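You operate a simulated robot arm through the tools that you are given. There is no shell and no other tool. Be economical: measure what you need, move in short steps, check, and stop when the job is done.

The job below is to be done with a simulated two-armed robot. You get a single attempt, and the scene is never put back.

JOB
Open the waffle maker and oil the middle of the griddle plate.
Fine: undo the clip first; dab the oil brush on the oil pot, brush it on and stand the brush back. Leave the maker open. Set down upright: oil brush with an orange head. A coat counts when it lies all over at full strength: go over it till it gets no stronger.

It is judged by the outcome, as a careful person would: the job done as asked, and still so three seconds after it is handed in. It fails if anything else is knocked over, pushed out of place, dropped, spilled or broken.

ROBOT AND FRAMES
Two 7-joint arms with two-finger parallel grippers on one trunk, on a base that drives. Base frame: it is fixed to the floor where the robot stands at the start and does not move with it; the origin is under the middle of the robot, x ahead of it, y to its left, z up; the surface under the hand at the start is at about z = 0.9. Lengths are in m, angles in degrees, forces in N, time in s.
The left shoulder is at the start at [0.08, 0.131, 0.947], the right one opposite. With the tool pointing down near the work surface each hand reaches from about 0.38 to 0.84 m from the robot's upright axis, wherever it stands, measured 20 degrees to its own side. Places, roughly: clip of the waffle maker [0.5, 0.1, 1]; oil pot (8x8x4 cm) [0.6, -0.3, 0.9]; top of the waffle maker [0.6, 0.1, 1]. Payload 1.57 kg a hand.
The TCP of each hand is the grasp point between the finger pads, 0.03 m short of the fingertips. In the tool frame z runs along the fingers and y along their closing line. The gripper opens to 0.11 m. The fingers are 0.024 m wide and 0.012 m thick; the gripper's body (0.048 by 0.112 m) begins 0.078 m behind the TCP.
Orientation is that of the tool frame in the base frame, as [roll, pitch, yaw] about the fixed x, y, z axes, in that order (R = Rz(yaw) Ry(pitch) Rx(roll)). With the fingers straight down and closing along the base's y, the tool's x points along the base's -x, its y along +y and its z along -z.

CONTROLS
- The arms move only by the tool arm_command. It takes "left_increments", "right_increments" or both (then of equal length, played together; a hand with none holds still); each is a list of rows, each a list of 6 numbers: the shift along the tool's x, y, z in units of 20 mm (1.0 is 20 mm), then the turn, a rotation vector about the tool's x, y, z in units of 6 degrees (1.0 is 6 degrees). In form: [[dx, dy, dz, ax, ay, az], ...]. A call has 1 to 20 rows; each row shifts and turns the commanded pose from where the row before left it, along the tool's axes as they then stand. "left_jaw" and "right_jaw" are, for a hand that has rows, the gripper command, from -1 (fully open) to 1 (shut), values between in proportion, set as the call begins (left out, the last holds). A call with a number of a shift or a turn outside -1 to 1 is refused whole. Rows are played at 5 a second. More than 0.05 m and 8.6 degrees between two rows, or a gripper value outside its range, and nothing of the call is played. A pose out of reach is approached as far as the arm can. The call stops where the force on the tool passes 40 N (or 10 N more than at its start, if that is more) or the arm is blocked; 0.2 s more then pass. The fingers move at their own pace (about 0.108 m/s each) and stop on an object; they squeeze with about 24 N. The grip force told is the motor's: it shows also when the fingers shut on nothing. Time passes only in rows, and 0.2 s behind the last, so rows that do not move let the fingers close. The reply holds the time, the measured pose of the TCP, the force on the tool along the base axes, the opening and the grip force, in the units named above and with some noise, with the torque about the TCP (base axes, N m) and any sound that the robot's microphone picked up.
- Cameras (640 x 400 px; columns grow to the right, rows downward): "scene" is now at [-0.0419, -0.0003, 1.449]; the picture's right is [-0.16, -0.99, 0.00], its down [-0.38, 0.06, -0.92] and it looks along [0.91, -0.15, -0.39] (base axes); focal length 278 px, centre (320, 200). "left" rides on the left gripper at [0.07, -0.016, -0.141] in its tool frame; the picture's right is [0.23, 0.97, 0.00], its down [-0.86, 0.20, -0.48] and it looks along [-0.47, 0.11, 0.88] (tool axes); focal length 222 px, centre (320, 200). "right" rides on the right gripper at [0.07, 0.016, -0.141] in its tool frame; the picture's right is [-0.23, 0.97, 0.00], its down [-0.86, -0.20, -0.48] and it looks along [-0.47, -0.11, 0.88] (tool axes); focal length 222 px, centre (320, 200). There is no depth. A picture from a camera that has moved, and an enlarged one, comes with that camera's place and axes in the base frame and with its lens. The place of the scene camera against the robot may be out by one fixed shift of up to 0.025 m in any direction.
- snapshot(camera): a new picture of that camera. No time passes.
- roll_base(legs): drives the robot by 1 to 6 legs, each [ahead, left, turn to the left] in m, m and degrees, along the robot's own axes; the way and the turn of a leg run together, so that a leg with both is an arc; at most 1.5 m and 180 degrees a leg. The arms and the cameras ride along, it lands a little off, and it stops where it bumps. It gives what a move gives.
- turn_head(pan, tilt): turns the head with the scene camera to pan (to the left, within 109 degrees either way) and tilt (down, from -29 to 69), counted from straight ahead of the robot. It gives what a move gives.
- zoom(camera, box): a new picture of the part [left, top, right, bottom] of that camera's present view, enlarged. No time passes.
- finish_job(): hands the job in; it is judged then, once.

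Work in short steps. Places have to be worked out from the pictures, the camera data and where the tool is seen: move nearer, look again, correct. Check each grasp and each placing, and mend what went wrong. You have 120 turns and 108 pictures in all, those below and enlarged ones among them. Open the grippers and draw the arms clear of the work before you hand the job in, unless the task says otherwise; then end with one line.

The tools are called after "Emit:" as name(argument=value, ...) on one line, values as JSON. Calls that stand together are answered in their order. arm_command: Moves the arms, as the interface text tells. Its arguments: {"type":"object","properties":{"left_increments":{"type":"array"},"left_jaw":{"type":"number"},"right_increments":{"type":"array"},"right_jaw":{"type":"number"}},"required":[]} The other tools are called the same way: roll_base (legs) drives the base; turn_head (pan, tilt) turns the head that bears the scene camera; snapshot (camera) takes a picture; zoom (camera, box) takes an enlarged picture of a part of a camera's view; finish_job () hands the job in.

At the start:

```text
time: 0.0
left_position: [0.4107, 0.1389, 1.3732]
left_tool_rot: [179.9, 0.0, 180.0]
left_contact_force: [-0.3, -0.6, 0.5]
left_wrist_torque: [0.0, 0.0, -0.03]
left_opening: 0.1102
left_finger_force: 0.0
right_position: [0.4585, -0.2271, 1.3351]
right_tool_rot: [180.0, 0.0, -180.0]
right_contact_force: [0.1, -0.2, 0.4]
right_wrist_torque: [0.0, -0.01, 0.03]
right_opening: 0.1102
right_finger_force: 0.0
robot x, y, heading: [-0.0006, -0.0009, -0.0]
head pan, tilt: [-9.1, 22.9]
```

scene: 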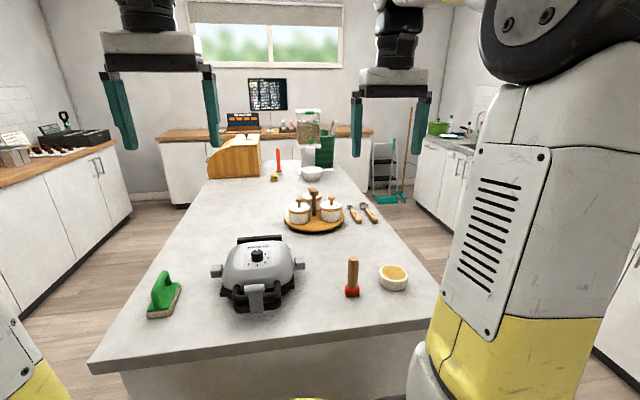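
right: 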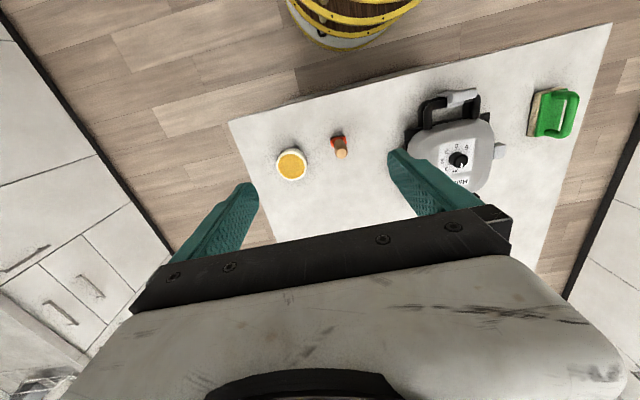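
left: 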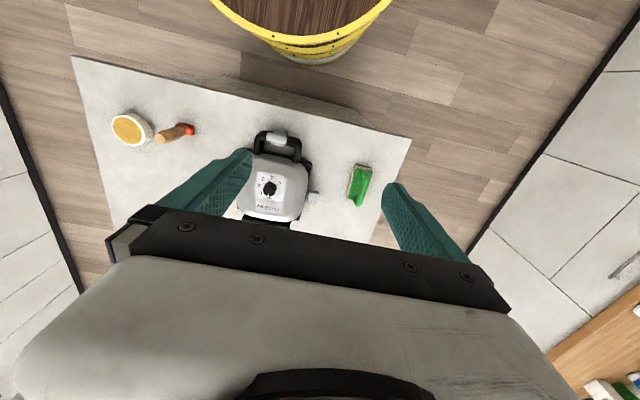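

The maker sits ahead-left, with the brush (orange/red head down, wooden handle up) and oil pot to the right. I zoom in on them to see the details.

Emit:
zoom(camera="scene", box=[200, 220, 320, 320])

Emit:
zoom(camera="scene", box=[320, 240, 440, 315])

Emit:
zoom(camera="left", box=[220, 110, 340, 230])

```text
4.00 times, centred on (260, 270) of scene
camera zoom: at [-0.0419, -0.0003, 1.449], right [-0.16, -0.99, 0.0], down [-0.38, 0.06, -0.92], along [0.91, -0.15, -0.39], focal length 1114 px, centre (560, -80)
```

zoom: 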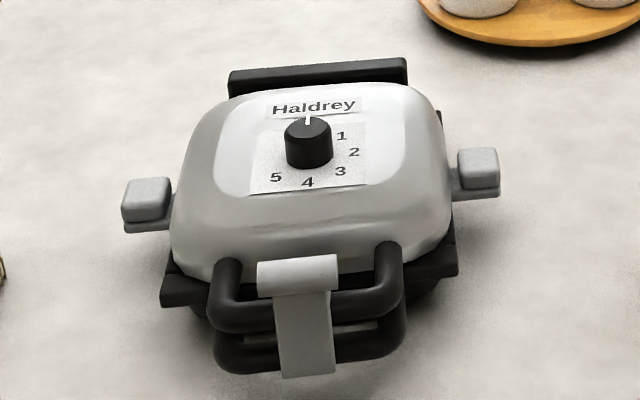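

```text
5.33 times, centred on (380, 278) of scene
camera zoom: at [-0.0419, -0.0003, 1.449], right [-0.16, -0.99, 0.0], down [-0.38, 0.06, -0.92], along [0.91, -0.15, -0.39], focal length 1485 px, centre (0, -213)
```

zoom: 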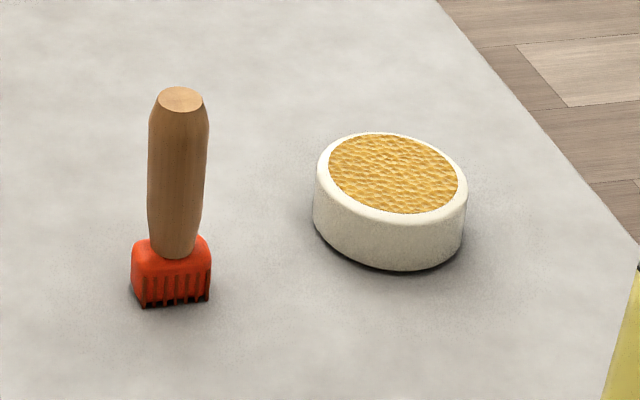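

```text
3.33 times, centred on (280, 170) of left
camera zoom: at [0.341, 0.122, 1.5159], right [-0.23, 0.97, 0.0], down [0.86, 0.2, 0.48], along [0.47, 0.11, -0.88], focal length 740 px, centre (453, 300)
```

zoom: 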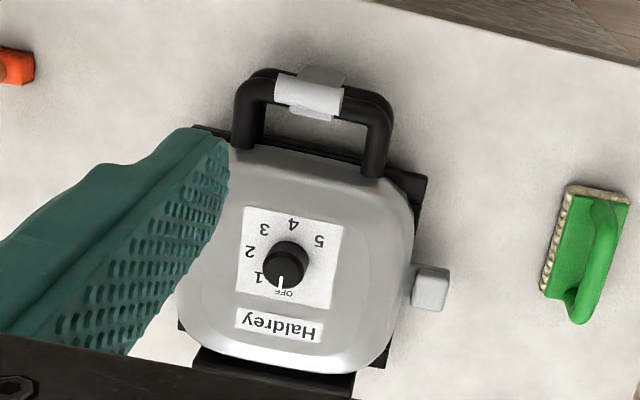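

I'll lower the left hand near the clip for a closer view, and lower the right one toward the brush in the same call.

Emit:
arm_command(left_increments=[[0.4, -0.6, 1, 0, 0, 0], [0.4, -0.6, 1, 0, 0, 0], [0.4, -0.6, 1, 0, 0, 0], [0.4, -0.6, 1, 0, 0, 0], [0.4, -0.6, 1, 0, 0, 0]], right_increments=[[0.2, 0, 1, 0, 0, 0], [0.2, 0, 1, 0, 0, 0], [0.2, 0, 1, 0, 0, 0], [0.2, 0, 1, 0, 0, 0], [0.2, 0, 1, 0, 0, 0]])

Emit:
snapshot(camera="left")

Emit:
snapshot(camera="right")

```text
time: 1.2
left_position: [0.3697, 0.0786, 1.2726]
left_tool_rot: [180.0, 0.0, -179.8]
left_contact_force: [0.1, 0.0, 0.2]
left_wrist_torque: [0.01, 0.04, -0.04]
left_opening: 0.1102
left_finger_force: 0.0
right_position: [0.4376, -0.2277, 1.236]
right_tool_rot: [180.0, 0.0, 179.9]
right_contact_force: [0.6, 0.1, -0.4]
right_wrist_torque: [0.02, 0.0, -0.02]
right_opening: 0.11
right_finger_force: 0.0
robot x, y, heading: [0.004, 0.0009, 0.2]
head pan, tilt: [-9.1, 22.9]
```

```text
101 pictures are left
camera left: at [0.3001, 0.0622, 1.4148], right [-0.23, 0.97, 0.0], down [0.86, 0.2, 0.48], along [0.47, 0.11, -0.88], focal length 222 px, centre (320, 200)
```

left: 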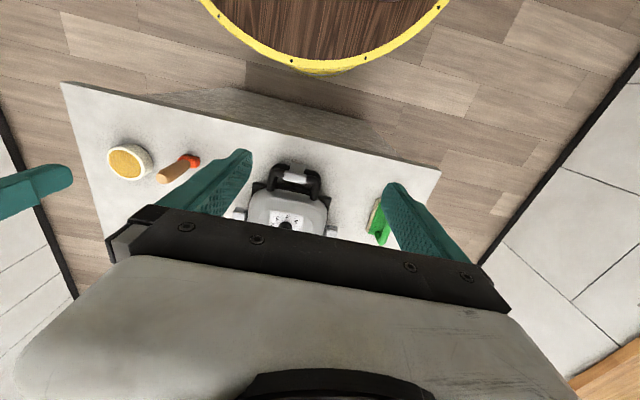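

```text
100 pictures are left
camera right: at [0.3686, -0.2107, 1.3767], right [0.23, 0.97, 0.0], down [0.85, -0.2, 0.48], along [0.47, -0.11, -0.88], focal length 222 px, centre (320, 200)
```

right: 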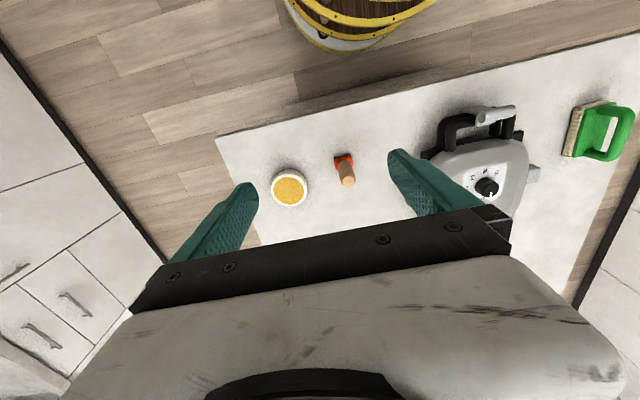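

Emit:
zoom(camera="left", box=[235, 145, 355, 220])

Emit:
zoom(camera="right", box=[420, 90, 560, 177])

Emit:
zoom(camera="right", box=[250, 130, 378, 210])

```text
5.33 times, centred on (295, 182) of left
camera zoom: at [0.3001, 0.0622, 1.4148], right [-0.23, 0.97, 0.0], down [0.86, 0.2, 0.48], along [0.47, 0.11, -0.88], focal length 1185 px, centre (453, 293)
```

zoom: 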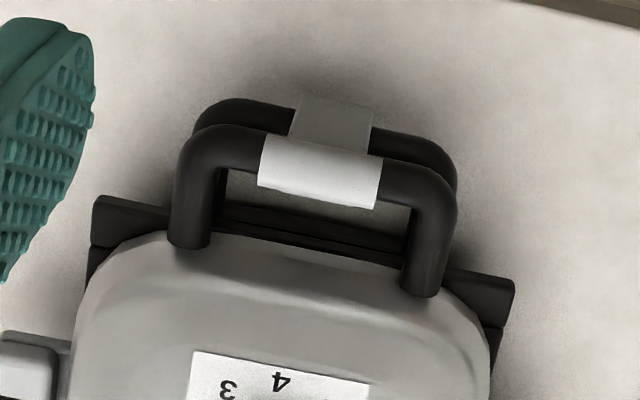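

```text
4.57 times, centred on (490, 134) of right
camera zoom: at [0.3686, -0.2107, 1.3767], right [0.23, 0.97, 0.0], down [0.85, -0.2, 0.48], along [0.47, -0.11, -0.88], focal length 1015 px, centre (-457, 504)
```

zoom: 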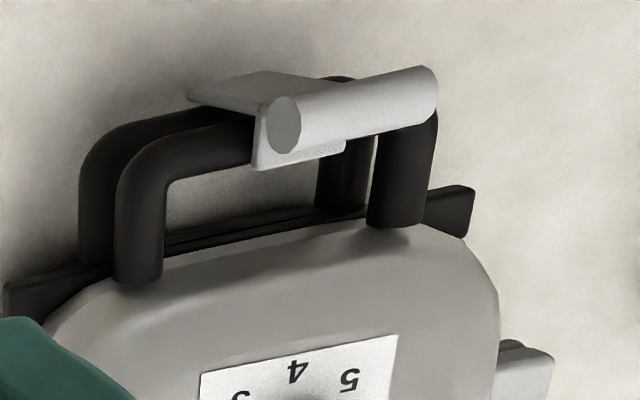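

```text
5.00 times, centred on (314, 170) of right
camera zoom: at [0.3686, -0.2107, 1.3767], right [0.23, 0.97, 0.0], down [0.85, -0.2, 0.48], along [0.47, -0.11, -0.88], focal length 1111 px, centre (350, 350)
```

zoom: 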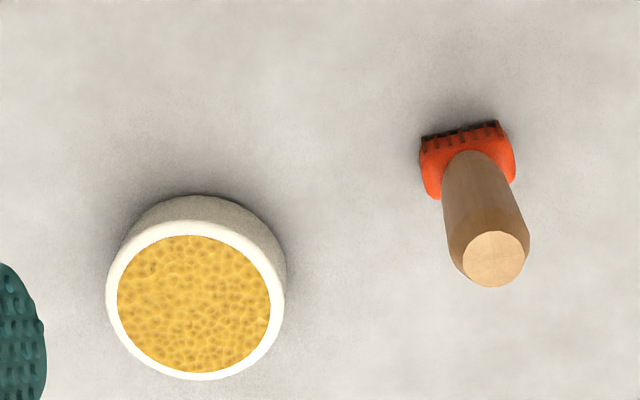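

Need to see how the clip is hinged; zooming far into it from both cameras.

Emit:
zoom(camera="scene", box=[245, 275, 305, 315])

Emit:
zoom(camera="right", box=[455, 95, 525, 140])

```text
10.00 times, centred on (275, 295) of scene
camera zoom: at [-0.0419, -0.0002, 1.449], right [-0.16, -0.99, 0.0], down [-0.38, 0.06, -0.92], along [0.91, -0.15, -0.39], focal length 2784 px, centre (770, -750)
```

zoom: 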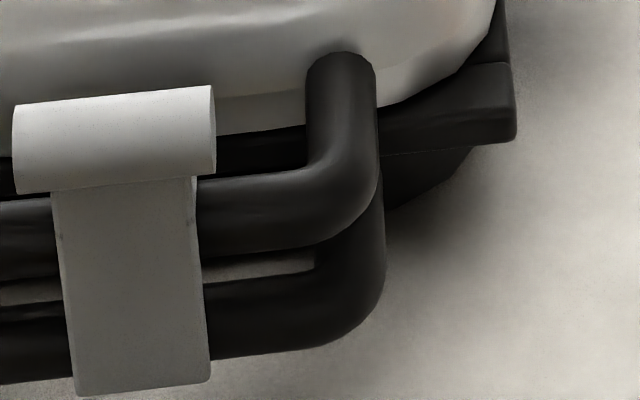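

```text
8.89 times, centred on (490, 118) of right
camera zoom: at [0.3686, -0.2107, 1.3767], right [0.23, 0.97, 0.0], down [0.85, -0.2, 0.48], along [0.47, -0.11, -0.88], focal length 1974 px, centre (-1191, 933)
```

zoom: 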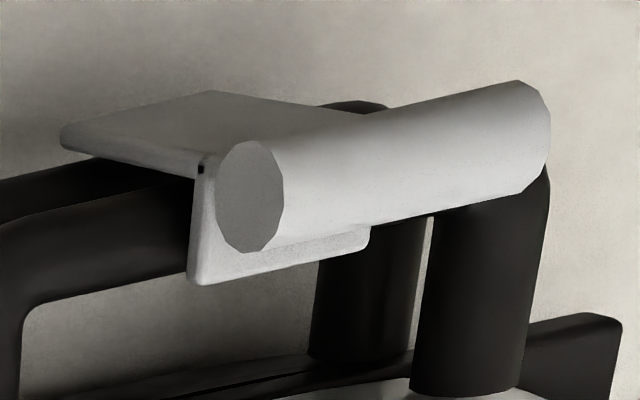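

The pictures show the clip is an inverted L: vertical plate before both handles, a top lip over the lid handle, and a barrel on top at about [0.483, 0.054, 0.997]. It most likely swings forward and down. I move the left hand above it and turn it so the fingers close along x.

Emit:
arm_command(left_increments=[[-0.94, -0.2, 0.83, 0, 0, 0], [-0.94, -0.2, 0.83, 0, 0, 0], [-0.94, -0.2, 0.83, 0, 0, 0], [-0.94, -0.2, 0.83, 0, 0, 0], [-0.94, -0.2, 0.83, 0, 0, 0], [-0.94, -0.2, 0.83, 0, 0, 1], [0, 0, 0, 0, 0, 1], [0, 0, 0, 0, 0, 1], [0, 0, 0, 0, 0, 1], [0, 0, 0, 0, 0, 1], [0, 0, 0, 0, 0, 1], [0, 0, 0, 0, 0, 1], [0, 0, 0, 0, 0, 1], [0, 0, 0, 0, 0, 1], [0, 0, 0, 0, 0, 1], [0, 0, 0, 0, 0, 1], [0, 0, 0, 0, 0, 1], [0, 0, 0, 0, 0, 1], [0, 0, 0, 0, 0, 1], [0, 0, 0, 0, 0, 1]], left_jaw=0)

Emit:
snapshot(camera="left")

Emit:
snapshot(camera="right")

```text
time: 5.4
left_position: [0.4842, 0.0548, 1.1732]
left_tool_rot: [179.9, 0.0, 90.0]
left_contact_force: [0.5, -0.1, -0.4]
left_wrist_torque: [0.0, 0.01, -0.01]
left_opening: 0.0549
left_finger_force: 0.0
right_position: [0.4387, -0.2262, 1.2358]
right_tool_rot: [-179.9, 0.1, -180.0]
right_contact_force: [-0.4, -0.3, 0.4]
right_wrist_torque: [-0.01, -0.02, 0.02]
right_opening: 0.1101
right_finger_force: 0.1
robot x, y, heading: [-0.0034, -0.0012, -0.0]
head pan, tilt: [-9.1, 22.9]
```

```text
94 pictures are left
camera left: at [0.4675, 0.1245, 1.316], right [0.97, 0.23, 0.0], down [0.2, -0.86, 0.48], along [0.11, -0.47, -0.88], focal length 222 px, centre (320, 200)
```

left: 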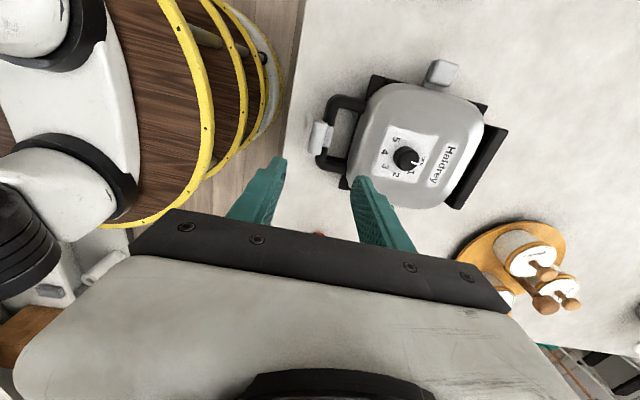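

```text
93 pictures are left
camera right: at [0.3687, -0.2107, 1.3768], right [0.23, 0.97, 0.0], down [0.86, -0.2, 0.48], along [0.47, -0.11, -0.88], focal length 222 px, centre (320, 200)
```

right: 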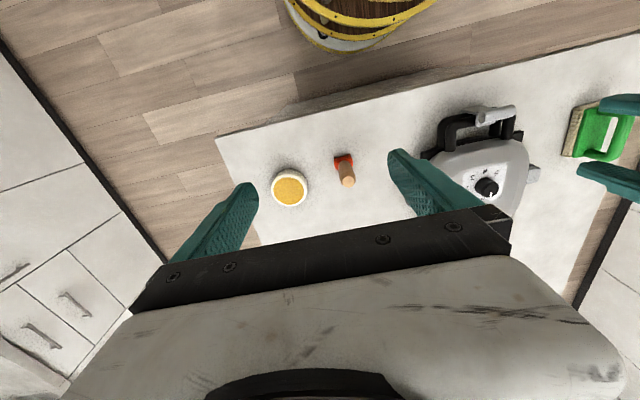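

The barrel is confirmed at about [0.484, 0.054] under the hand. I descend over it.

Emit:
arm_command(left_increments=[[0, 0, 1, 0, 0, 0], [0, 0, 1, 0, 0, 0], [0, 0, 1, 0, 0, 0], [0, 0, 1, 0, 0, 0], [0, 0, 1, 0, 0, 0], [0, 0, 1, 0, 0, 0], [0, 0, 1, 0, 0, 0], [0, 0, 0.3, 0, 0, 0]], left_jaw=0.1)

Emit:
snapshot(camera="left")

Emit:
zoom(camera="right", box=[430, 70, 570, 170])

```text
time: 7.2
left_position: [0.4834, 0.0544, 1.027]
left_tool_rot: [179.9, 0.0, 90.0]
left_contact_force: [-1.0, 0.6, -0.5]
left_wrist_torque: [-0.01, 0.02, -0.01]
left_opening: 0.0494
left_finger_force: 0.0
right_position: [0.4386, -0.2263, 1.2359]
right_tool_rot: [180.0, 0.0, 179.9]
right_contact_force: [0.3, -0.4, -0.2]
right_wrist_torque: [0.01, -0.04, -0.01]
right_opening: 0.1099
right_finger_force: 0.0
robot x, y, heading: [0.0004, -0.0022, 0.2]
head pan, tilt: [-9.1, 22.9]
```

```text
92 pictures are left
camera left: at [0.4674, 0.1242, 1.1699], right [0.97, 0.23, 0.0], down [0.2, -0.86, 0.48], along [0.11, -0.47, -0.88], focal length 222 px, centre (320, 200)
```

left: 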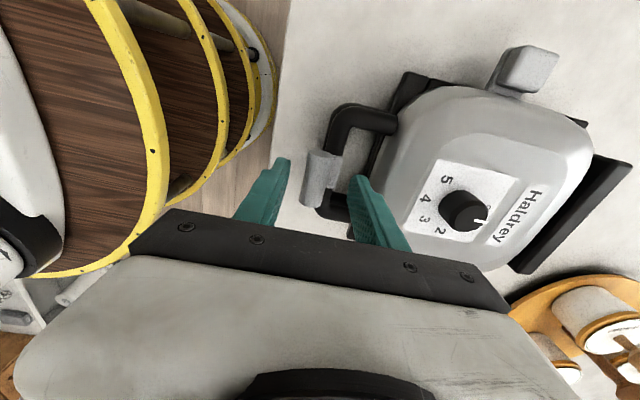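

```text
4.00 times, centred on (500, 120) of right
camera zoom: at [0.3687, -0.2107, 1.3768], right [0.23, 0.97, 0.0], down [0.86, -0.2, 0.48], along [0.47, -0.11, -0.88], focal length 888 px, centre (-400, 520)
```

zoom: 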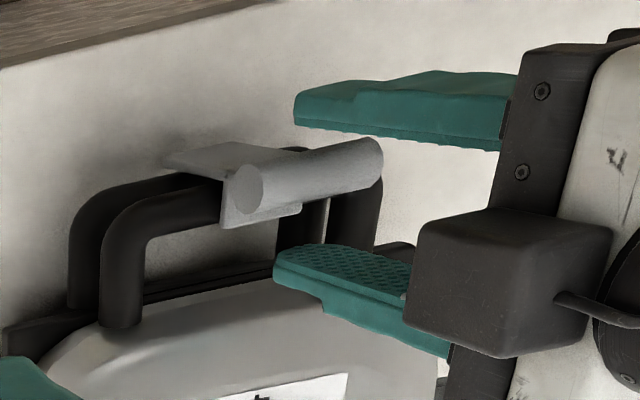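

The fingers straddle the barrel with the tips near its mid-height. I go 8 mm lower and close.

Emit:
arm_command(left_increments=[[0, 0, 0.4, 0, 0, 0]])

Emit:
arm_command(left_increments=[[0, 0, 0, 0, 0, 0], [0, 0, 0, 0, 0, 0], [0, 0, 0, 0, 0, 0]], left_jaw=1)

Emit:
zoom(camera="right", box=[430, 70, 570, 170])

```text
time: 7.6
left_position: [0.4823, 0.0535, 1.0189]
left_tool_rot: [-180.0, 0.0, 89.9]
left_contact_force: [-0.1, 0.1, 0.4]
left_wrist_torque: [0.0, 0.01, 0.02]
left_opening: 0.0495
left_finger_force: 0.0
right_position: [0.4378, -0.2271, 1.2365]
right_tool_rot: [180.0, 0.0, -180.0]
right_contact_force: [-0.2, -0.6, -1.7]
right_wrist_torque: [0.01, -0.02, 0.05]
right_opening: 0.1101
right_finger_force: 0.0
robot x, y, heading: [0.001, 0.0007, -0.5]
head pan, tilt: [-9.1, 22.9]
```

```text
time: 8.4
left_position: [0.4825, 0.0532, 1.0194]
left_tool_rot: [-179.9, 0.0, 90.1]
left_contact_force: [-6.6, -0.7, -0.6]
left_wrist_torque: [0.01, 0.15, -0.03]
left_opening: 0.0191
left_finger_force: 24.1
right_position: [0.4377, -0.2264, 1.2371]
right_tool_rot: [-180.0, 0.0, 179.9]
right_contact_force: [0.1, 0.4, 0.0]
right_wrist_torque: [-0.01, -0.02, -0.01]
right_opening: 0.1098
right_finger_force: 0.2
robot x, y, heading: [-0.0023, 0.0015, -0.1]
head pan, tilt: [-9.1, 22.9]
```

```text
4.00 times, centred on (500, 120) of right
camera zoom: at [0.3685, -0.2107, 1.3769], right [0.23, 0.97, 0.0], down [0.86, -0.2, 0.48], along [0.47, -0.11, -0.88], focal length 888 px, centre (-400, 520)
```

zoom: 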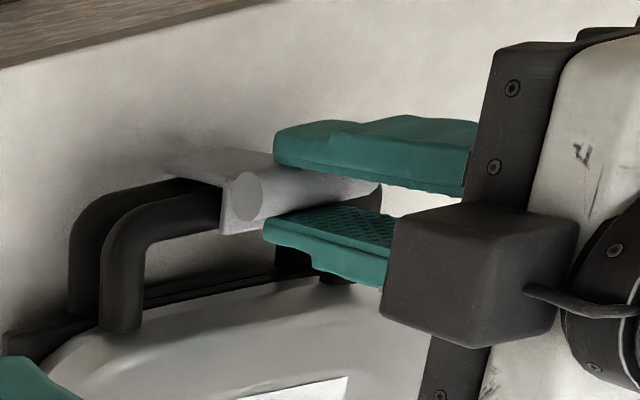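

The barrel is gripped (19 mm). I pull it toward the robot in small steps.

Emit:
arm_command(left_increments=[[0, -0.3, 0, 0, 0, 0], [0, -0.3, 0, 0, 0, 0], [0, -0.3, 0, 0, 0, 0]])

Emit:
zoom(camera="right", box=[430, 70, 570, 170])

```text
time: 9.2
left_position: [0.4654, 0.0548, 1.0197]
left_tool_rot: [180.0, 0.0, 90.0]
left_contact_force: [3.1, -0.5, 0.9]
left_wrist_torque: [-0.09, -0.21, 0.0]
left_opening: 0.0189
left_finger_force: 23.7
right_position: [0.4374, -0.2262, 1.2361]
right_tool_rot: [180.0, 0.0, 180.0]
right_contact_force: [-0.1, -0.2, -1.2]
right_wrist_torque: [-0.01, 0.03, 0.0]
right_opening: 0.1098
right_finger_force: 0.1
robot x, y, heading: [-0.0003, -0.0002, -0.1]
head pan, tilt: [-9.1, 22.9]
```

```text
4.00 times, centred on (500, 120) of right
camera zoom: at [0.369, -0.2107, 1.3768], right [0.23, 0.97, 0.0], down [0.86, -0.2, 0.48], along [0.47, -0.11, -0.88], focal length 888 px, centre (-400, 520)
```

zoom: 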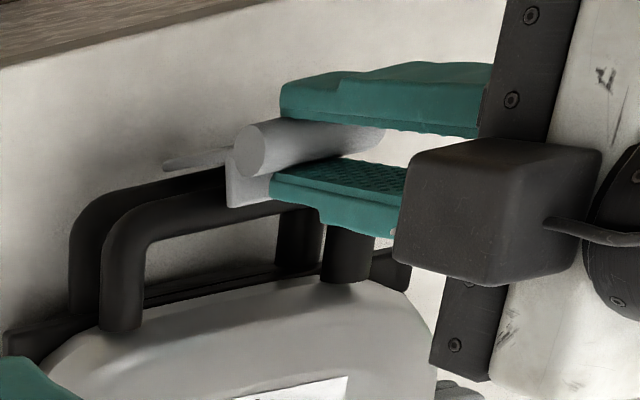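

The clip swings freely toward the robot. I follow its arc further out and slightly down.

Emit:
arm_command(left_increments=[[0, -0.3, 0.1, 0, 0, 0], [0, -0.3, 0.15, 0, 0, 0], [0, -0.3, 0.2, 0, 0, 0]])

Emit:
zoom(camera="right", box=[430, 70, 570, 170])

```text
time: 10.0
left_position: [0.4452, 0.0561, 1.011]
left_tool_rot: [180.0, 0.0, 90.1]
left_contact_force: [1.9, -5.6, 1.6]
left_wrist_torque: [-0.3, -0.18, -0.09]
left_opening: 0.0192
left_finger_force: 23.7
right_position: [0.437, -0.228, 1.2356]
right_tool_rot: [-180.0, 0.0, 180.0]
right_contact_force: [0.0, 0.7, 0.3]
right_wrist_torque: [0.02, 0.0, 0.0]
right_opening: 0.1102
right_finger_force: 0.1
robot x, y, heading: [-0.0019, -0.0008, -0.0]
head pan, tilt: [-9.1, 22.9]
```

```text
4.00 times, centred on (500, 120) of right
camera zoom: at [0.3686, -0.2111, 1.3768], right [0.23, 0.97, 0.0], down [0.86, -0.2, 0.48], along [0.47, -0.11, -0.88], focal length 888 px, centre (-400, 520)
```

zoom: 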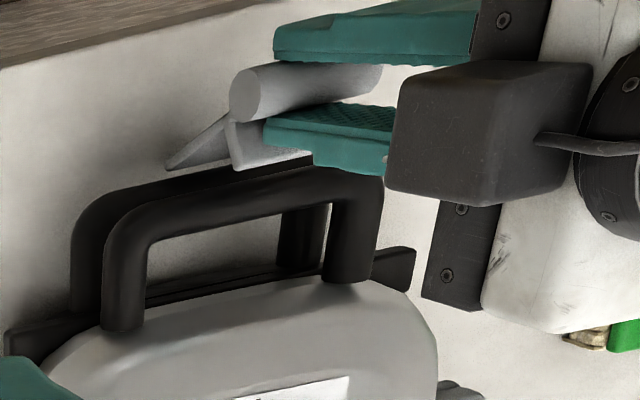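

A slight sideways load shows; I correct y by 3 mm and carry on along the arc.

Emit:
arm_command(left_increments=[[-0.15, -0.2, 0.25, 0, 0, 0], [-0.05, -0.2, 0.3, 0, 0, 0], [-0.05, -0.15, 0.3, 0, 0, 0]])

Emit:
zoom(camera="right", box=[430, 70, 570, 170])

```text
time: 10.5
left_position: [0.4415, 0.0545, 1.0055]
left_tool_rot: [179.8, -0.3, 90.1]
left_contact_force: [-6.7, 3.0, 18.5]
left_wrist_torque: [0.39, -0.18, 0.02]
left_opening: 0.0195
left_finger_force: 24.0
right_position: [0.4378, -0.2259, 1.2364]
right_tool_rot: [180.0, 0.0, 180.0]
right_contact_force: [-0.4, 0.6, -0.6]
right_wrist_torque: [0.04, 0.01, 0.01]
right_opening: 0.11
right_finger_force: 0.1
robot x, y, heading: [-0.0023, -0.0016, -0.0]
head pan, tilt: [-9.1, 22.9]
stopped in row 2 (left hand): the force on the tool passed its limit at 46 N (the readings are from after the stop); the commanded pose is now the measured one
```

```text
4.00 times, centred on (500, 120) of right
camera zoom: at [0.3678, -0.2102, 1.3771], right [0.23, 0.97, 0.0], down [0.85, -0.2, 0.48], along [0.47, -0.11, -0.88], focal length 888 px, centre (-400, 520)
```

zoom: 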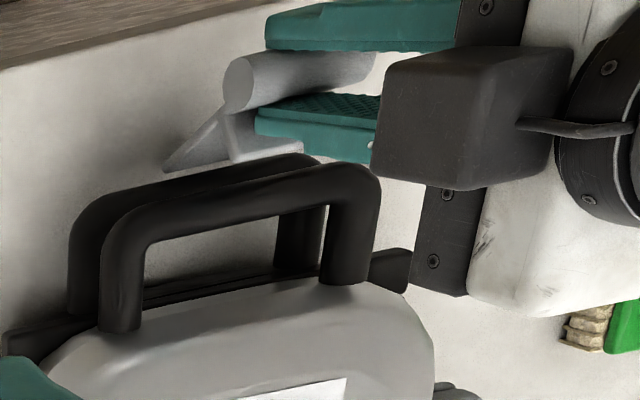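

The rear fingertip is pressing on the lip, with the clip about 50° out. I release, rise, and see whether it stays.

Emit:
arm_command(left_increments=[[0, 0, 0, 0, 0, 0], [0, 0, -0.3, 0, 0, 0], [0, 0, -1, 0, 0, 0], [0, 0, -1, 0, 0, 0]], left_jaw=0.3)

Emit:
zoom(camera="right", box=[430, 70, 570, 170])

```text
time: 11.5
left_position: [0.4409, 0.055, 1.0516]
left_tool_rot: [-179.9, -0.2, 90.1]
left_contact_force: [-0.2, -0.6, -0.1]
left_wrist_torque: [0.01, -0.02, 0.01]
left_opening: 0.0386
left_finger_force: 0.1
right_position: [0.4374, -0.2262, 1.2358]
right_tool_rot: [179.9, 0.1, 179.9]
right_contact_force: [-0.6, -0.1, 0.1]
right_wrist_torque: [0.02, 0.02, -0.02]
right_opening: 0.11
right_finger_force: 0.0
robot x, y, heading: [-0.0053, -0.0, 0.3]
head pan, tilt: [-9.1, 22.9]
```

```text
4.00 times, centred on (500, 120) of right
camera zoom: at [0.3689, -0.2104, 1.3768], right [0.23, 0.97, 0.0], down [0.86, -0.2, 0.48], along [0.47, -0.11, -0.88], focal length 888 px, centre (-400, 520)
```

zoom: 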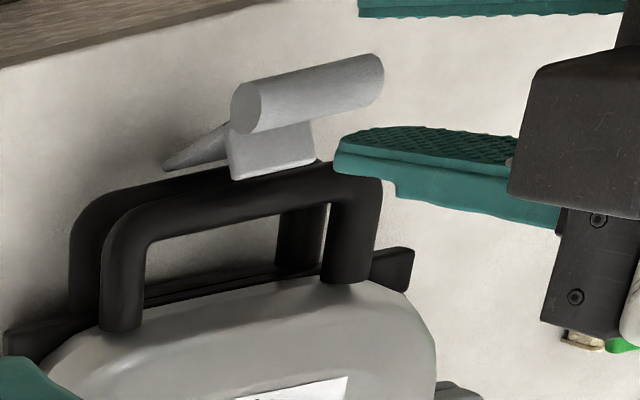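

The clip stays half-open. I close the fingers and press down on the barrel to swing it further.

Emit:
arm_command(left_increments=[[0, -0.2, 0, 0, 0, 0], [0, 0, 0, 0, 0, 0], [0, 0, 0.5, 0, 0, 0], [0, 0, 0.5, 0, 0, 0], [0, -0.1, 0.5, 0, 0, 0], [0, -0.2, 0.5, 0, 0, 0], [0, -0.2, 0.5, 0, 0, 0], [0, -0.2, 0.5, 0, 0, 0]], left_jaw=1)

Emit:
zoom(camera="right", box=[430, 70, 570, 170])

```text
time: 12.7
left_position: [0.4344, 0.0534, 1.0291]
left_tool_rot: [-179.9, -0.4, 90.2]
left_contact_force: [-11.5, 2.3, 22.4]
left_wrist_torque: [0.02, 0.13, -0.01]
left_opening: 0.0
left_finger_force: 21.4
right_position: [0.437, -0.225, 1.2364]
right_tool_rot: [180.0, 0.1, -180.0]
right_contact_force: [-1.4, -0.4, 0.5]
right_wrist_torque: [0.0, -0.01, -0.02]
right_opening: 0.1102
right_finger_force: 0.0
robot x, y, heading: [-0.0003, -0.0006, 0.1]
head pan, tilt: [-9.1, 22.9]
stopped in row 5 (left hand): the force on the tool passed its limit at 52 N (the readings are from after the stop); the commanded pose is now the measured one
```

```text
4.00 times, centred on (500, 120) of right
camera zoom: at [0.3674, -0.2101, 1.3771], right [0.23, 0.97, 0.0], down [0.85, -0.2, 0.48], along [0.47, -0.11, -0.88], focal length 888 px, centre (-400, 520)
```

zoom: 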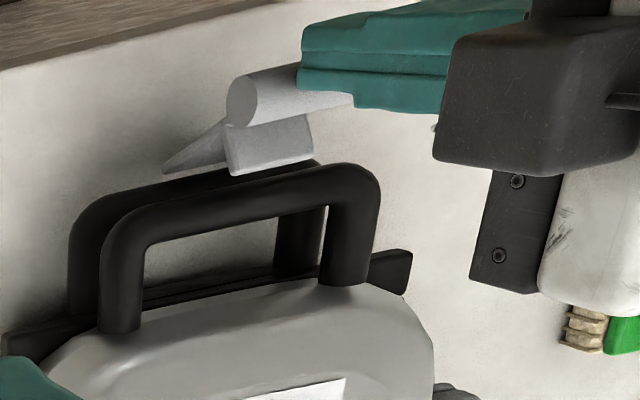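

Blocked at about 50°, perhaps the clip's stop. I test by pushing it toward the robot from behind, above the lid handle.

Emit:
arm_command(left_increments=[[0, 0, -1, 0, 0, 0], [0, 1, 0, 0, 0, 0], [0, 1, 0, 0, 0, 0], [0, 0.4, 0, 0, 0, 0], [0, 0, 1, 0, 0, 0], [0, 0, 0.2, 0, 0, 0], [0, -0.3, 0, 0, 0, 0], [0, -0.3, 0, 0, 0, 0]])

Emit:
zoom(camera="right", box=[430, 70, 570, 170])

```text
time: 14.5
left_position: [0.4725, 0.0549, 1.0253]
left_tool_rot: [-179.9, -0.3, 90.3]
left_contact_force: [0.1, 1.2, 0.1]
left_wrist_torque: [0.01, -0.01, 0.0]
left_opening: 0.0
left_finger_force: 20.9
right_position: [0.4379, -0.2267, 1.2358]
right_tool_rot: [-180.0, -0.1, 179.9]
right_contact_force: [0.3, 0.5, -0.2]
right_wrist_torque: [0.0, 0.02, -0.05]
right_opening: 0.1101
right_finger_force: 0.1
robot x, y, heading: [0.0014, 0.0007, 0.0]
head pan, tilt: [-9.1, 22.9]
```

```text
4.00 times, centred on (500, 120) of right
camera zoom: at [0.3687, -0.2102, 1.3768], right [0.23, 0.97, 0.0], down [0.86, -0.2, 0.48], along [0.47, -0.11, -0.88], focal length 888 px, centre (-400, 520)
```

zoom: 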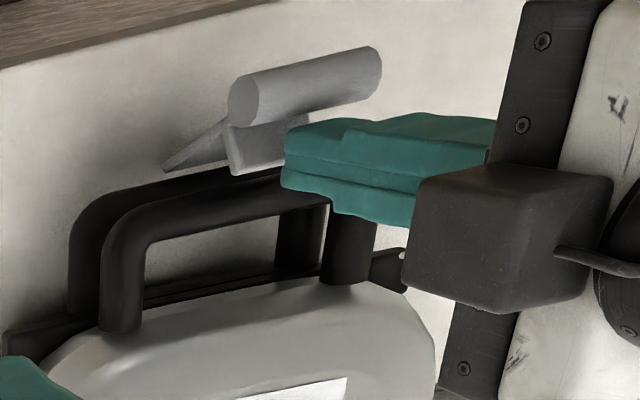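

Not yet in contact, or only just. I push further toward the robot.

Emit:
arm_command(left_increments=[[0, -0.3, 0, 0, 0, 0], [0, -0.3, 0, 0, 0, 0], [0, -0.3, 0, 0, 0, 0], [0, -0.3, 0, 0, 0, 0]])

Emit:
zoom(camera="right", box=[430, 70, 570, 170])

```text
time: 15.5
left_position: [0.4467, 0.0536, 1.0248]
left_tool_rot: [-179.9, -0.3, 90.0]
left_contact_force: [-0.2, -0.4, 0.3]
left_wrist_torque: [0.01, -0.03, -0.02]
left_opening: 0.0
left_finger_force: 21.1
right_position: [0.4377, -0.2266, 1.2363]
right_tool_rot: [-179.9, 0.0, -179.8]
right_contact_force: [0.8, -0.1, -1.4]
right_wrist_torque: [0.01, 0.01, 0.01]
right_opening: 0.1101
right_finger_force: 0.0
robot x, y, heading: [-0.0027, 0.0009, 0.0]
head pan, tilt: [-9.1, 22.9]
```

```text
4.00 times, centred on (500, 120) of right
camera zoom: at [0.3687, -0.2102, 1.3768], right [0.23, 0.97, 0.0], down [0.86, -0.2, 0.48], along [0.47, -0.11, -0.88], focal length 888 px, centre (-400, 520)
```

zoom: 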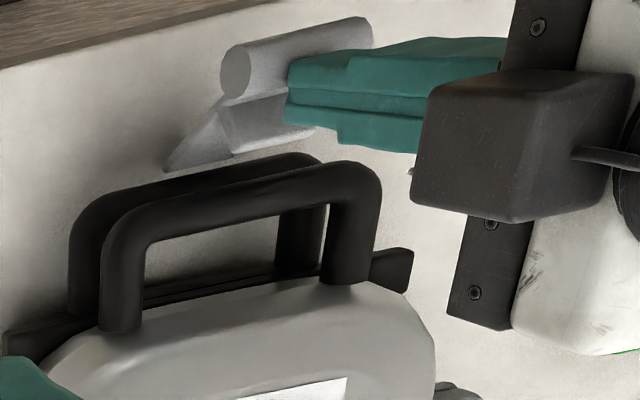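

The clip keeps turning with little force. I continue outward and a bit down.

Emit:
arm_command(left_increments=[[0, -0.3, 0.1, 0, 0, 0], [0, -0.3, 0.2, 0, 0, 0], [0, -0.3, 0.2, 0, 0, 0], [0, -0.3, 0.2, 0, 0, 0], [0, -0.3, 0.2, 0, 0, 0]])

Emit:
zoom(camera="right", box=[430, 70, 570, 170])

```text
time: 16.7
left_position: [0.4178, 0.0532, 1.006]
left_tool_rot: [179.9, -0.2, 90.1]
left_contact_force: [4.4, -1.0, 12.8]
left_wrist_torque: [-0.05, -0.14, 0.03]
left_opening: 0.0001
left_finger_force: 21.5
right_position: [0.4379, -0.226, 1.2353]
right_tool_rot: [-179.9, 0.1, 180.0]
right_contact_force: [0.1, -1.0, -0.4]
right_wrist_torque: [0.0, 0.0, 0.01]
right_opening: 0.1101
right_finger_force: 0.0
robot x, y, heading: [0.0014, -0.0007, -0.2]
head pan, tilt: [-9.1, 22.9]
```

```text
4.00 times, centred on (500, 120) of right
camera zoom: at [0.3686, -0.2103, 1.3768], right [0.23, 0.97, 0.0], down [0.86, -0.2, 0.48], along [0.47, -0.11, -0.88], focal length 888 px, centre (-400, 520)
```

zoom: 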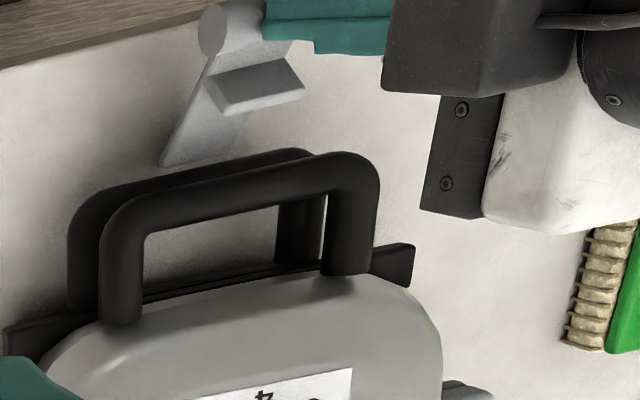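

The clip is now about 85° out. I rise away and look at the lid handle with the left camera.

Emit:
arm_command(left_increments=[[0, 0, -1, 0, 0, 0], [0, 0.6, -1, 0, 0, 0], [0, 1, -1, 0, 0, 0], [0, 1, -1, 0, 0, 0], [0, 1, -1, 0, 0, 0]], left_jaw=0.1)

Emit:
zoom(camera="left", box=[260, 60, 460, 200])

Emit:
zoom(camera="scene", box=[200, 220, 320, 320])

Emit:
zoom(camera="right", box=[430, 70, 570, 170])

```text
time: 17.9
left_position: [0.488, 0.0517, 1.1068]
left_tool_rot: [-179.9, -0.3, 90.2]
left_contact_force: [0.6, -0.5, 0.0]
left_wrist_torque: [-0.03, -0.02, 0.01]
left_opening: 0.0496
left_finger_force: 0.1
right_position: [0.437, -0.2261, 1.2348]
right_tool_rot: [180.0, 0.0, -179.8]
right_contact_force: [0.5, 0.3, 0.3]
right_wrist_torque: [0.02, -0.01, 0.03]
right_opening: 0.1099
right_finger_force: 0.1
robot x, y, heading: [-0.0022, 0.0007, 0.0]
head pan, tilt: [-9.1, 22.9]
```

```text
2.86 times, centred on (360, 130) of left
camera zoom: at [0.4725, 0.1209, 1.2499], right [0.97, 0.23, 0.0], down [0.2, -0.86, 0.47], along [0.11, -0.46, -0.88], focal length 635 px, centre (206, 400)
```

zoom: 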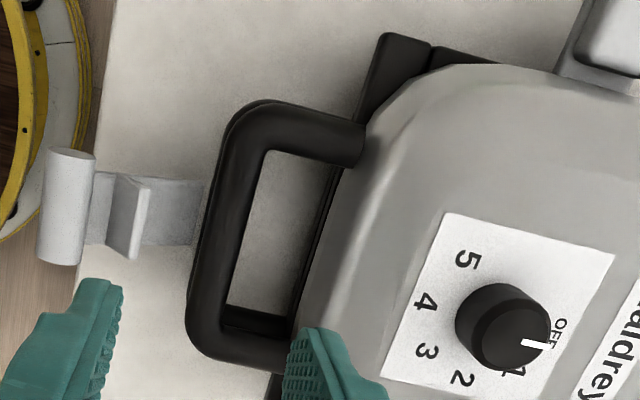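

```text
4.00 times, centred on (260, 270) of scene
camera zoom: at [-0.0423, -0.0001, 1.449], right [-0.16, -0.99, 0.0], down [-0.38, 0.06, -0.92], along [0.91, -0.15, -0.39], focal length 1114 px, centre (560, -80)
```

zoom: 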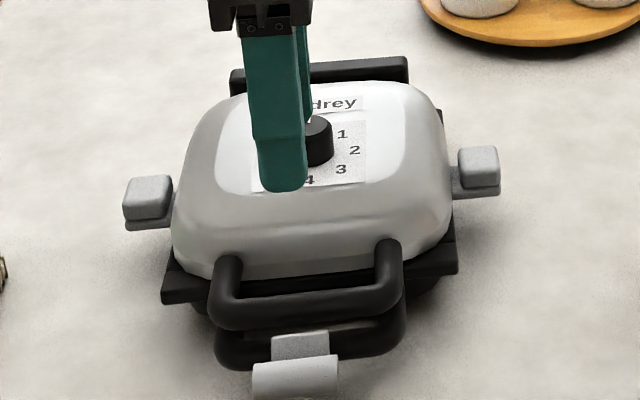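

```text
4.00 times, centred on (500, 120) of right
camera zoom: at [0.3685, -0.2101, 1.3768], right [0.23, 0.97, 0.0], down [0.86, -0.2, 0.48], along [0.47, -0.11, -0.88], focal length 888 px, centre (-400, 520)
```

zoom: 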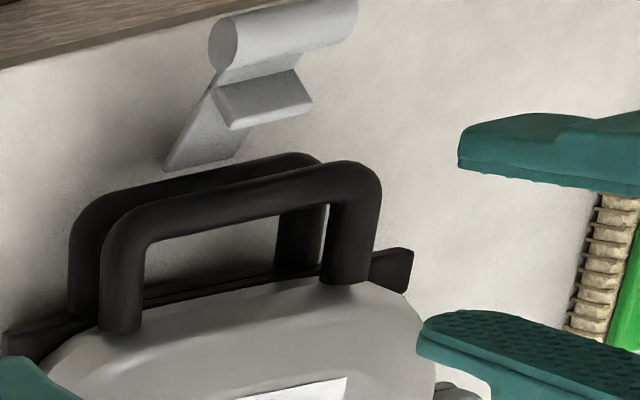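

The lid handle bar is at about [0.495, 0.055, 0.968], with a 3.5 cm gap behind it. I go down to straddle it.

Emit:
arm_command(left_increments=[[0.1, 0.4, 0, 0, 0, 0], [0, 0, 1, 0, 0, 0], [0, 0, 1, 0, 0, 0], [0, 0, 1, 0, 0, 0], [0, 0, 1, 0, 0, 0], [0, 0, 1, 0, 0, 0], [0, 0, 0.9, 0, 0, 0]], left_jaw=0.33)

Emit:
zoom(camera="right", box=[430, 70, 570, 170])

Emit:
zoom(camera="left", box=[240, 100, 440, 240])

```text
time: 19.5
left_position: [0.4976, 0.0566, 0.9882]
left_tool_rot: [-180.0, -0.2, 90.0]
left_contact_force: [-0.4, -0.2, -0.1]
left_wrist_torque: [0.01, 0.03, -0.02]
left_opening: 0.0368
left_finger_force: 0.1
right_position: [0.4363, -0.2261, 1.2359]
right_tool_rot: [180.0, 0.0, -179.9]
right_contact_force: [-0.1, -1.0, 0.5]
right_wrist_torque: [-0.01, -0.02, -0.01]
right_opening: 0.1098
right_finger_force: 0.0
robot x, y, heading: [-0.0013, -0.0033, -0.1]
head pan, tilt: [-9.1, 22.9]
```

```text
4.00 times, centred on (500, 120) of right
camera zoom: at [0.3686, -0.2102, 1.3768], right [0.23, 0.97, 0.0], down [0.86, -0.2, 0.48], along [0.47, -0.11, -0.88], focal length 888 px, centre (-400, 520)
```

zoom: 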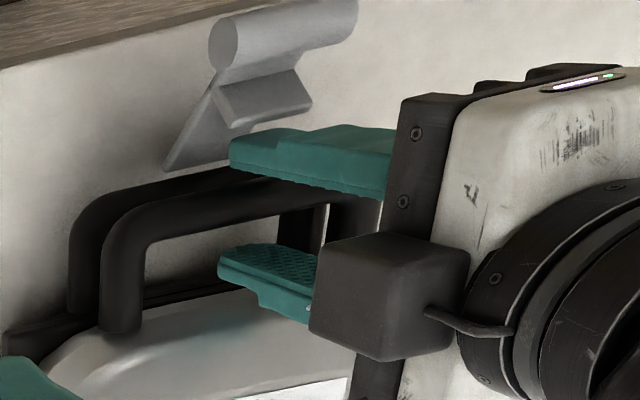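

```text
2.86 times, centred on (340, 170) of left
camera zoom: at [0.4813, 0.125, 1.1317], right [0.97, 0.23, 0.0], down [0.2, -0.86, 0.47], along [0.11, -0.46, -0.88], focal length 635 px, centre (263, 286)
```

zoom: 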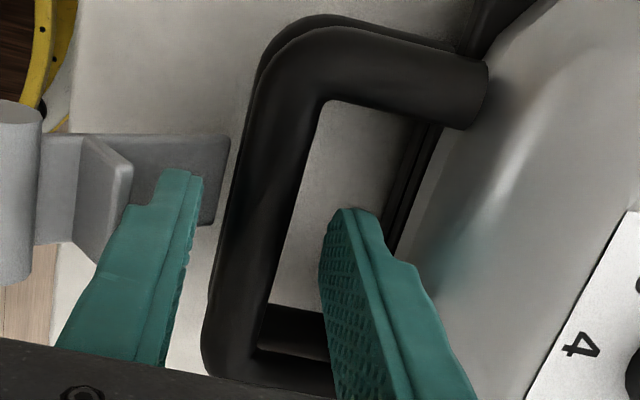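

The fingers straddle the bar. I close here and check the grip.

Emit:
arm_command(left_increments=[[0, 0, 0.15, 0, 0, 0], [0, 0, 0, 0, 0, 0], [0, 0, 0, 0, 0, 0]], left_jaw=1)

Emit:
zoom(camera="right", box=[430, 70, 570, 170])

```text
time: 20.3
left_position: [0.496, 0.0567, 0.9861]
left_tool_rot: [-179.9, -0.3, 90.2]
left_contact_force: [-15.2, 1.3, 17.2]
left_wrist_torque: [0.08, 0.42, -0.23]
left_opening: 0.0177
left_finger_force: 23.8
right_position: [0.4365, -0.2261, 1.2357]
right_tool_rot: [-179.9, 0.1, 180.0]
right_contact_force: [0.3, -0.1, -0.1]
right_wrist_torque: [0.03, -0.01, 0.01]
right_opening: 0.1098
right_finger_force: 0.1
robot x, y, heading: [-0.0014, 0.0017, 0.2]
head pan, tilt: [-9.1, 22.9]
```

```text
4.00 times, centred on (500, 120) of right
camera zoom: at [0.3675, -0.2101, 1.3771], right [0.23, 0.97, 0.0], down [0.85, -0.2, 0.48], along [0.47, -0.11, -0.88], focal length 888 px, centre (-400, 520)
```

zoom: 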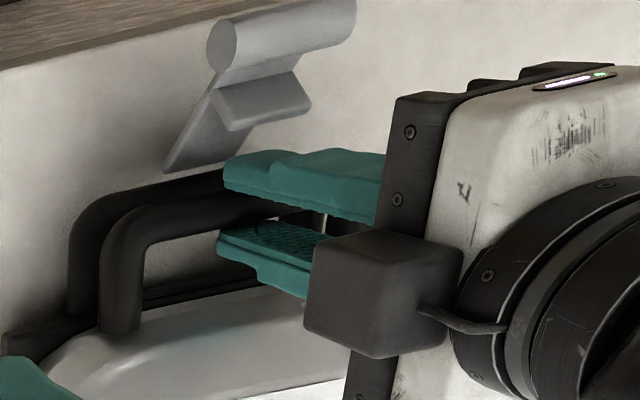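

The bar is gripped (17.7 mm). I lift gently, easing x by 3 mm.

Emit:
arm_command(left_increments=[[0, -0.15, -0.2, 0, 0, 0], [0, 0, -0.4, 0, 0, 0], [0, 0, -0.4, 0, 0, 0], [0, 0, -0.4, 0, 0, 0]])

Emit:
zoom(camera="right", box=[430, 70, 570, 170])

Emit:
zoom(camera="scene", box=[200, 220, 320, 320])

```text
time: 21.3
left_position: [0.4961, 0.0569, 1.0137]
left_tool_rot: [-179.9, -0.3, 90.2]
left_contact_force: [6.8, -0.8, 0.0]
left_wrist_torque: [-0.09, -0.2, -0.07]
left_opening: 0.0179
left_finger_force: 23.6
right_position: [0.437, -0.2264, 1.2357]
right_tool_rot: [-179.9, -0.1, -179.9]
right_contact_force: [0.2, -0.4, -1.4]
right_wrist_torque: [-0.01, 0.0, 0.0]
right_opening: 0.1098
right_finger_force: 0.0
robot x, y, heading: [-0.0034, 0.0039, 0.0]
head pan, tilt: [-9.1, 22.9]
```

```text
4.00 times, centred on (500, 120) of right
camera zoom: at [0.3692, -0.2103, 1.3767], right [0.23, 0.97, 0.0], down [0.86, -0.2, 0.48], along [0.47, -0.11, -0.88], focal length 888 px, centre (-400, 520)
```

zoom: 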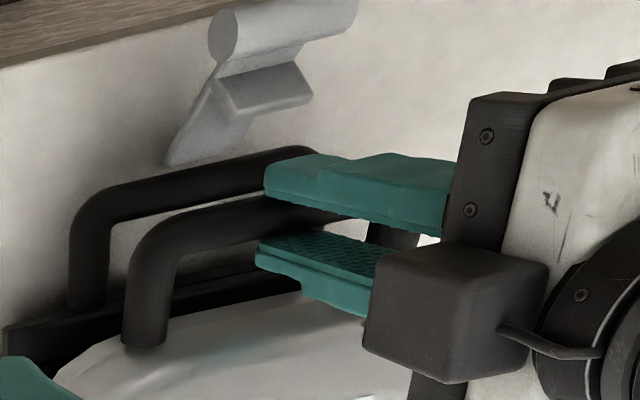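

```text
4.00 times, centred on (260, 270) of scene
camera zoom: at [-0.0416, -0.0002, 1.449], right [-0.16, -0.99, 0.0], down [-0.38, 0.06, -0.92], along [0.91, -0.15, -0.39], focal length 1114 px, centre (560, -80)
```

zoom: 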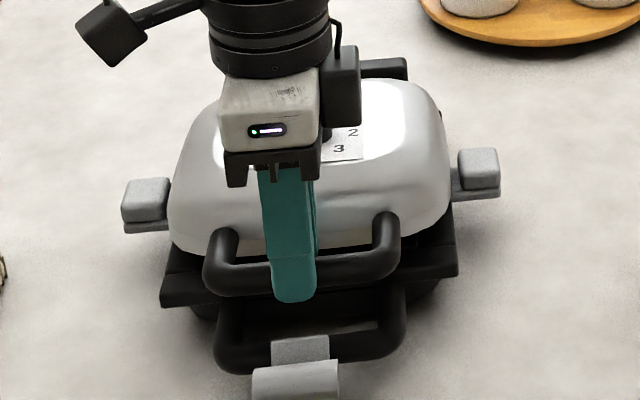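

The lid rises freely. I follow its arc (hinge about 0.225 m behind the bar).

Emit:
arm_command(left_increments=[[0, 0.16, -0.97, 0, 0, 0], [0, 0.25, -0.95, 0, 0, 0], [0, 0.33, -0.92, 0, 0, 0], [0, 0.41, -0.89, 0, 0, 0]])

Emit:
zoom(camera="right", box=[400, 70, 640, 230])

```text
time: 22.3
left_position: [0.5189, 0.0558, 1.0882]
left_tool_rot: [-179.8, -0.3, 90.2]
left_contact_force: [-3.1, 2.0, -0.2]
left_wrist_torque: [0.18, 0.22, -0.06]
left_opening: 0.0176
left_finger_force: 24.4
right_position: [0.4373, -0.2261, 1.2361]
right_tool_rot: [180.0, 0.0, -179.8]
right_contact_force: [0.5, 0.1, 0.0]
right_wrist_torque: [0.01, -0.02, 0.03]
right_opening: 0.1101
right_finger_force: 0.2
robot x, y, heading: [-0.0005, -0.0021, 0.0]
head pan, tilt: [-9.1, 22.9]
```

```text
2.50 times, centred on (520, 150) of right
camera zoom: at [0.3685, -0.21, 1.3768], right [0.23, 0.97, 0.0], down [0.86, -0.2, 0.48], along [0.47, -0.11, -0.88], focal length 555 px, centre (-180, 325)
```

zoom: 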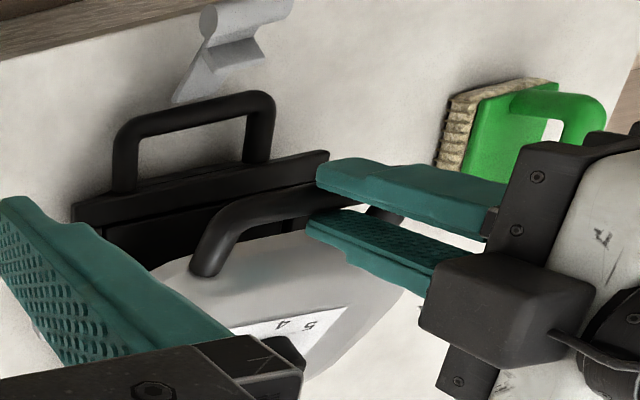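

Force is low. I continue the arc.

Emit:
arm_command(left_increments=[[0, 0.48, -0.86, 0, 0, 0], [0, 0.56, -0.81, 0, 0, 0], [0, 0.62, -0.76, 0, 0, 0], [0, 0.69, -0.7, 0, 0, 0]])

Emit:
snapshot(camera="right")

Emit:
snapshot(camera="scene")

```text
time: 23.3
left_position: [0.5651, 0.0547, 1.1518]
left_tool_rot: [-179.9, -0.3, 90.1]
left_contact_force: [2.6, 2.9, 0.3]
left_wrist_torque: [-0.06, -0.05, 0.23]
left_opening: 0.0178
left_finger_force: 24.2
right_position: [0.4384, -0.2264, 1.2359]
right_tool_rot: [-179.9, 0.0, -179.9]
right_contact_force: [-0.5, -0.2, -0.2]
right_wrist_torque: [-0.02, 0.0, 0.04]
right_opening: 0.11
right_finger_force: 0.1
robot x, y, heading: [0.0015, -0.0021, 0.1]
head pan, tilt: [-9.1, 22.9]
```

```text
72 pictures are left
camera right: at [0.369, -0.21, 1.3767], right [0.23, 0.97, 0.0], down [0.86, -0.2, 0.48], along [0.47, -0.11, -0.88], focal length 222 px, centre (320, 200)
```

right: 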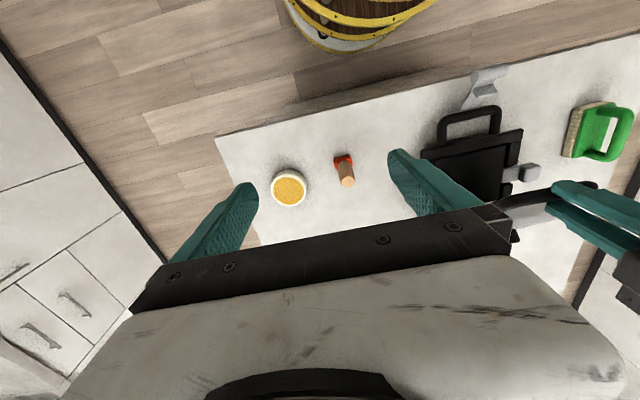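

```text
71 pictures are left
camera scene: at [-0.0418, 0.0, 1.449], right [-0.16, -0.99, 0.0], down [-0.38, 0.06, -0.92], along [0.91, -0.15, -0.39], focal length 278 px, centre (320, 200)
```

scene: 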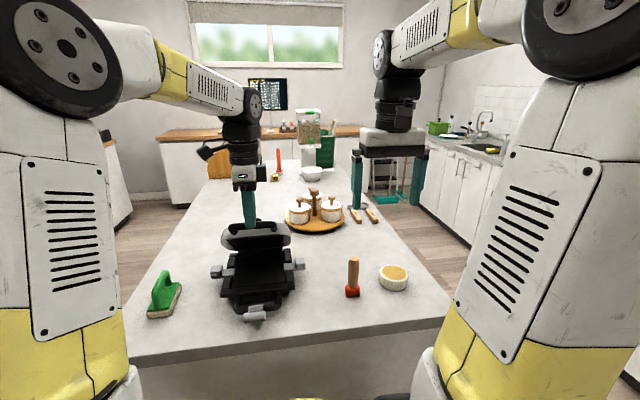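

The lid follows well; it is at about 47°. I continue, now tilting the hand along with the lid.

Emit:
arm_command(left_increments=[[0, 0.82, -0.63, 0.833, 0, 0], [0, 0.82, -0.63, 0.833, 0, 0], [0, 0.82, -0.63, 0.833, 0, 0], [0, 0.82, -0.63, 0.833, 0, 0]])

Emit:
snapshot(camera="scene")

```text
time: 24.3
left_position: [0.6262, 0.0562, 1.1869]
left_tool_rot: [-162.3, -0.5, 90.1]
left_contact_force: [0.8, -0.1, 0.0]
left_wrist_torque: [0.03, 0.01, -0.04]
left_opening: 0.0
left_finger_force: 21.4
left hand out of reach, approached as far as the arm can: row 4
right_position: [0.4384, -0.226, 1.2352]
right_tool_rot: [-180.0, 0.0, -179.9]
right_contact_force: [-0.3, -0.4, -0.5]
right_wrist_torque: [0.0, 0.03, 0.03]
right_opening: 0.1102
right_finger_force: 0.0
robot x, y, heading: [0.001, 0.0001, 0.2]
head pan, tilt: [-9.1, 22.9]
```

```text
70 pictures are left
camera scene: at [-0.0422, -0.0002, 1.449], right [-0.16, -0.99, 0.0], down [-0.38, 0.06, -0.92], along [0.91, -0.15, -0.39], focal length 278 px, centre (320, 200)
```

scene: 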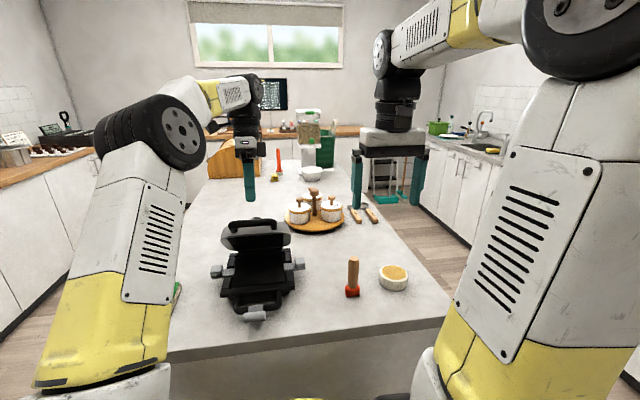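

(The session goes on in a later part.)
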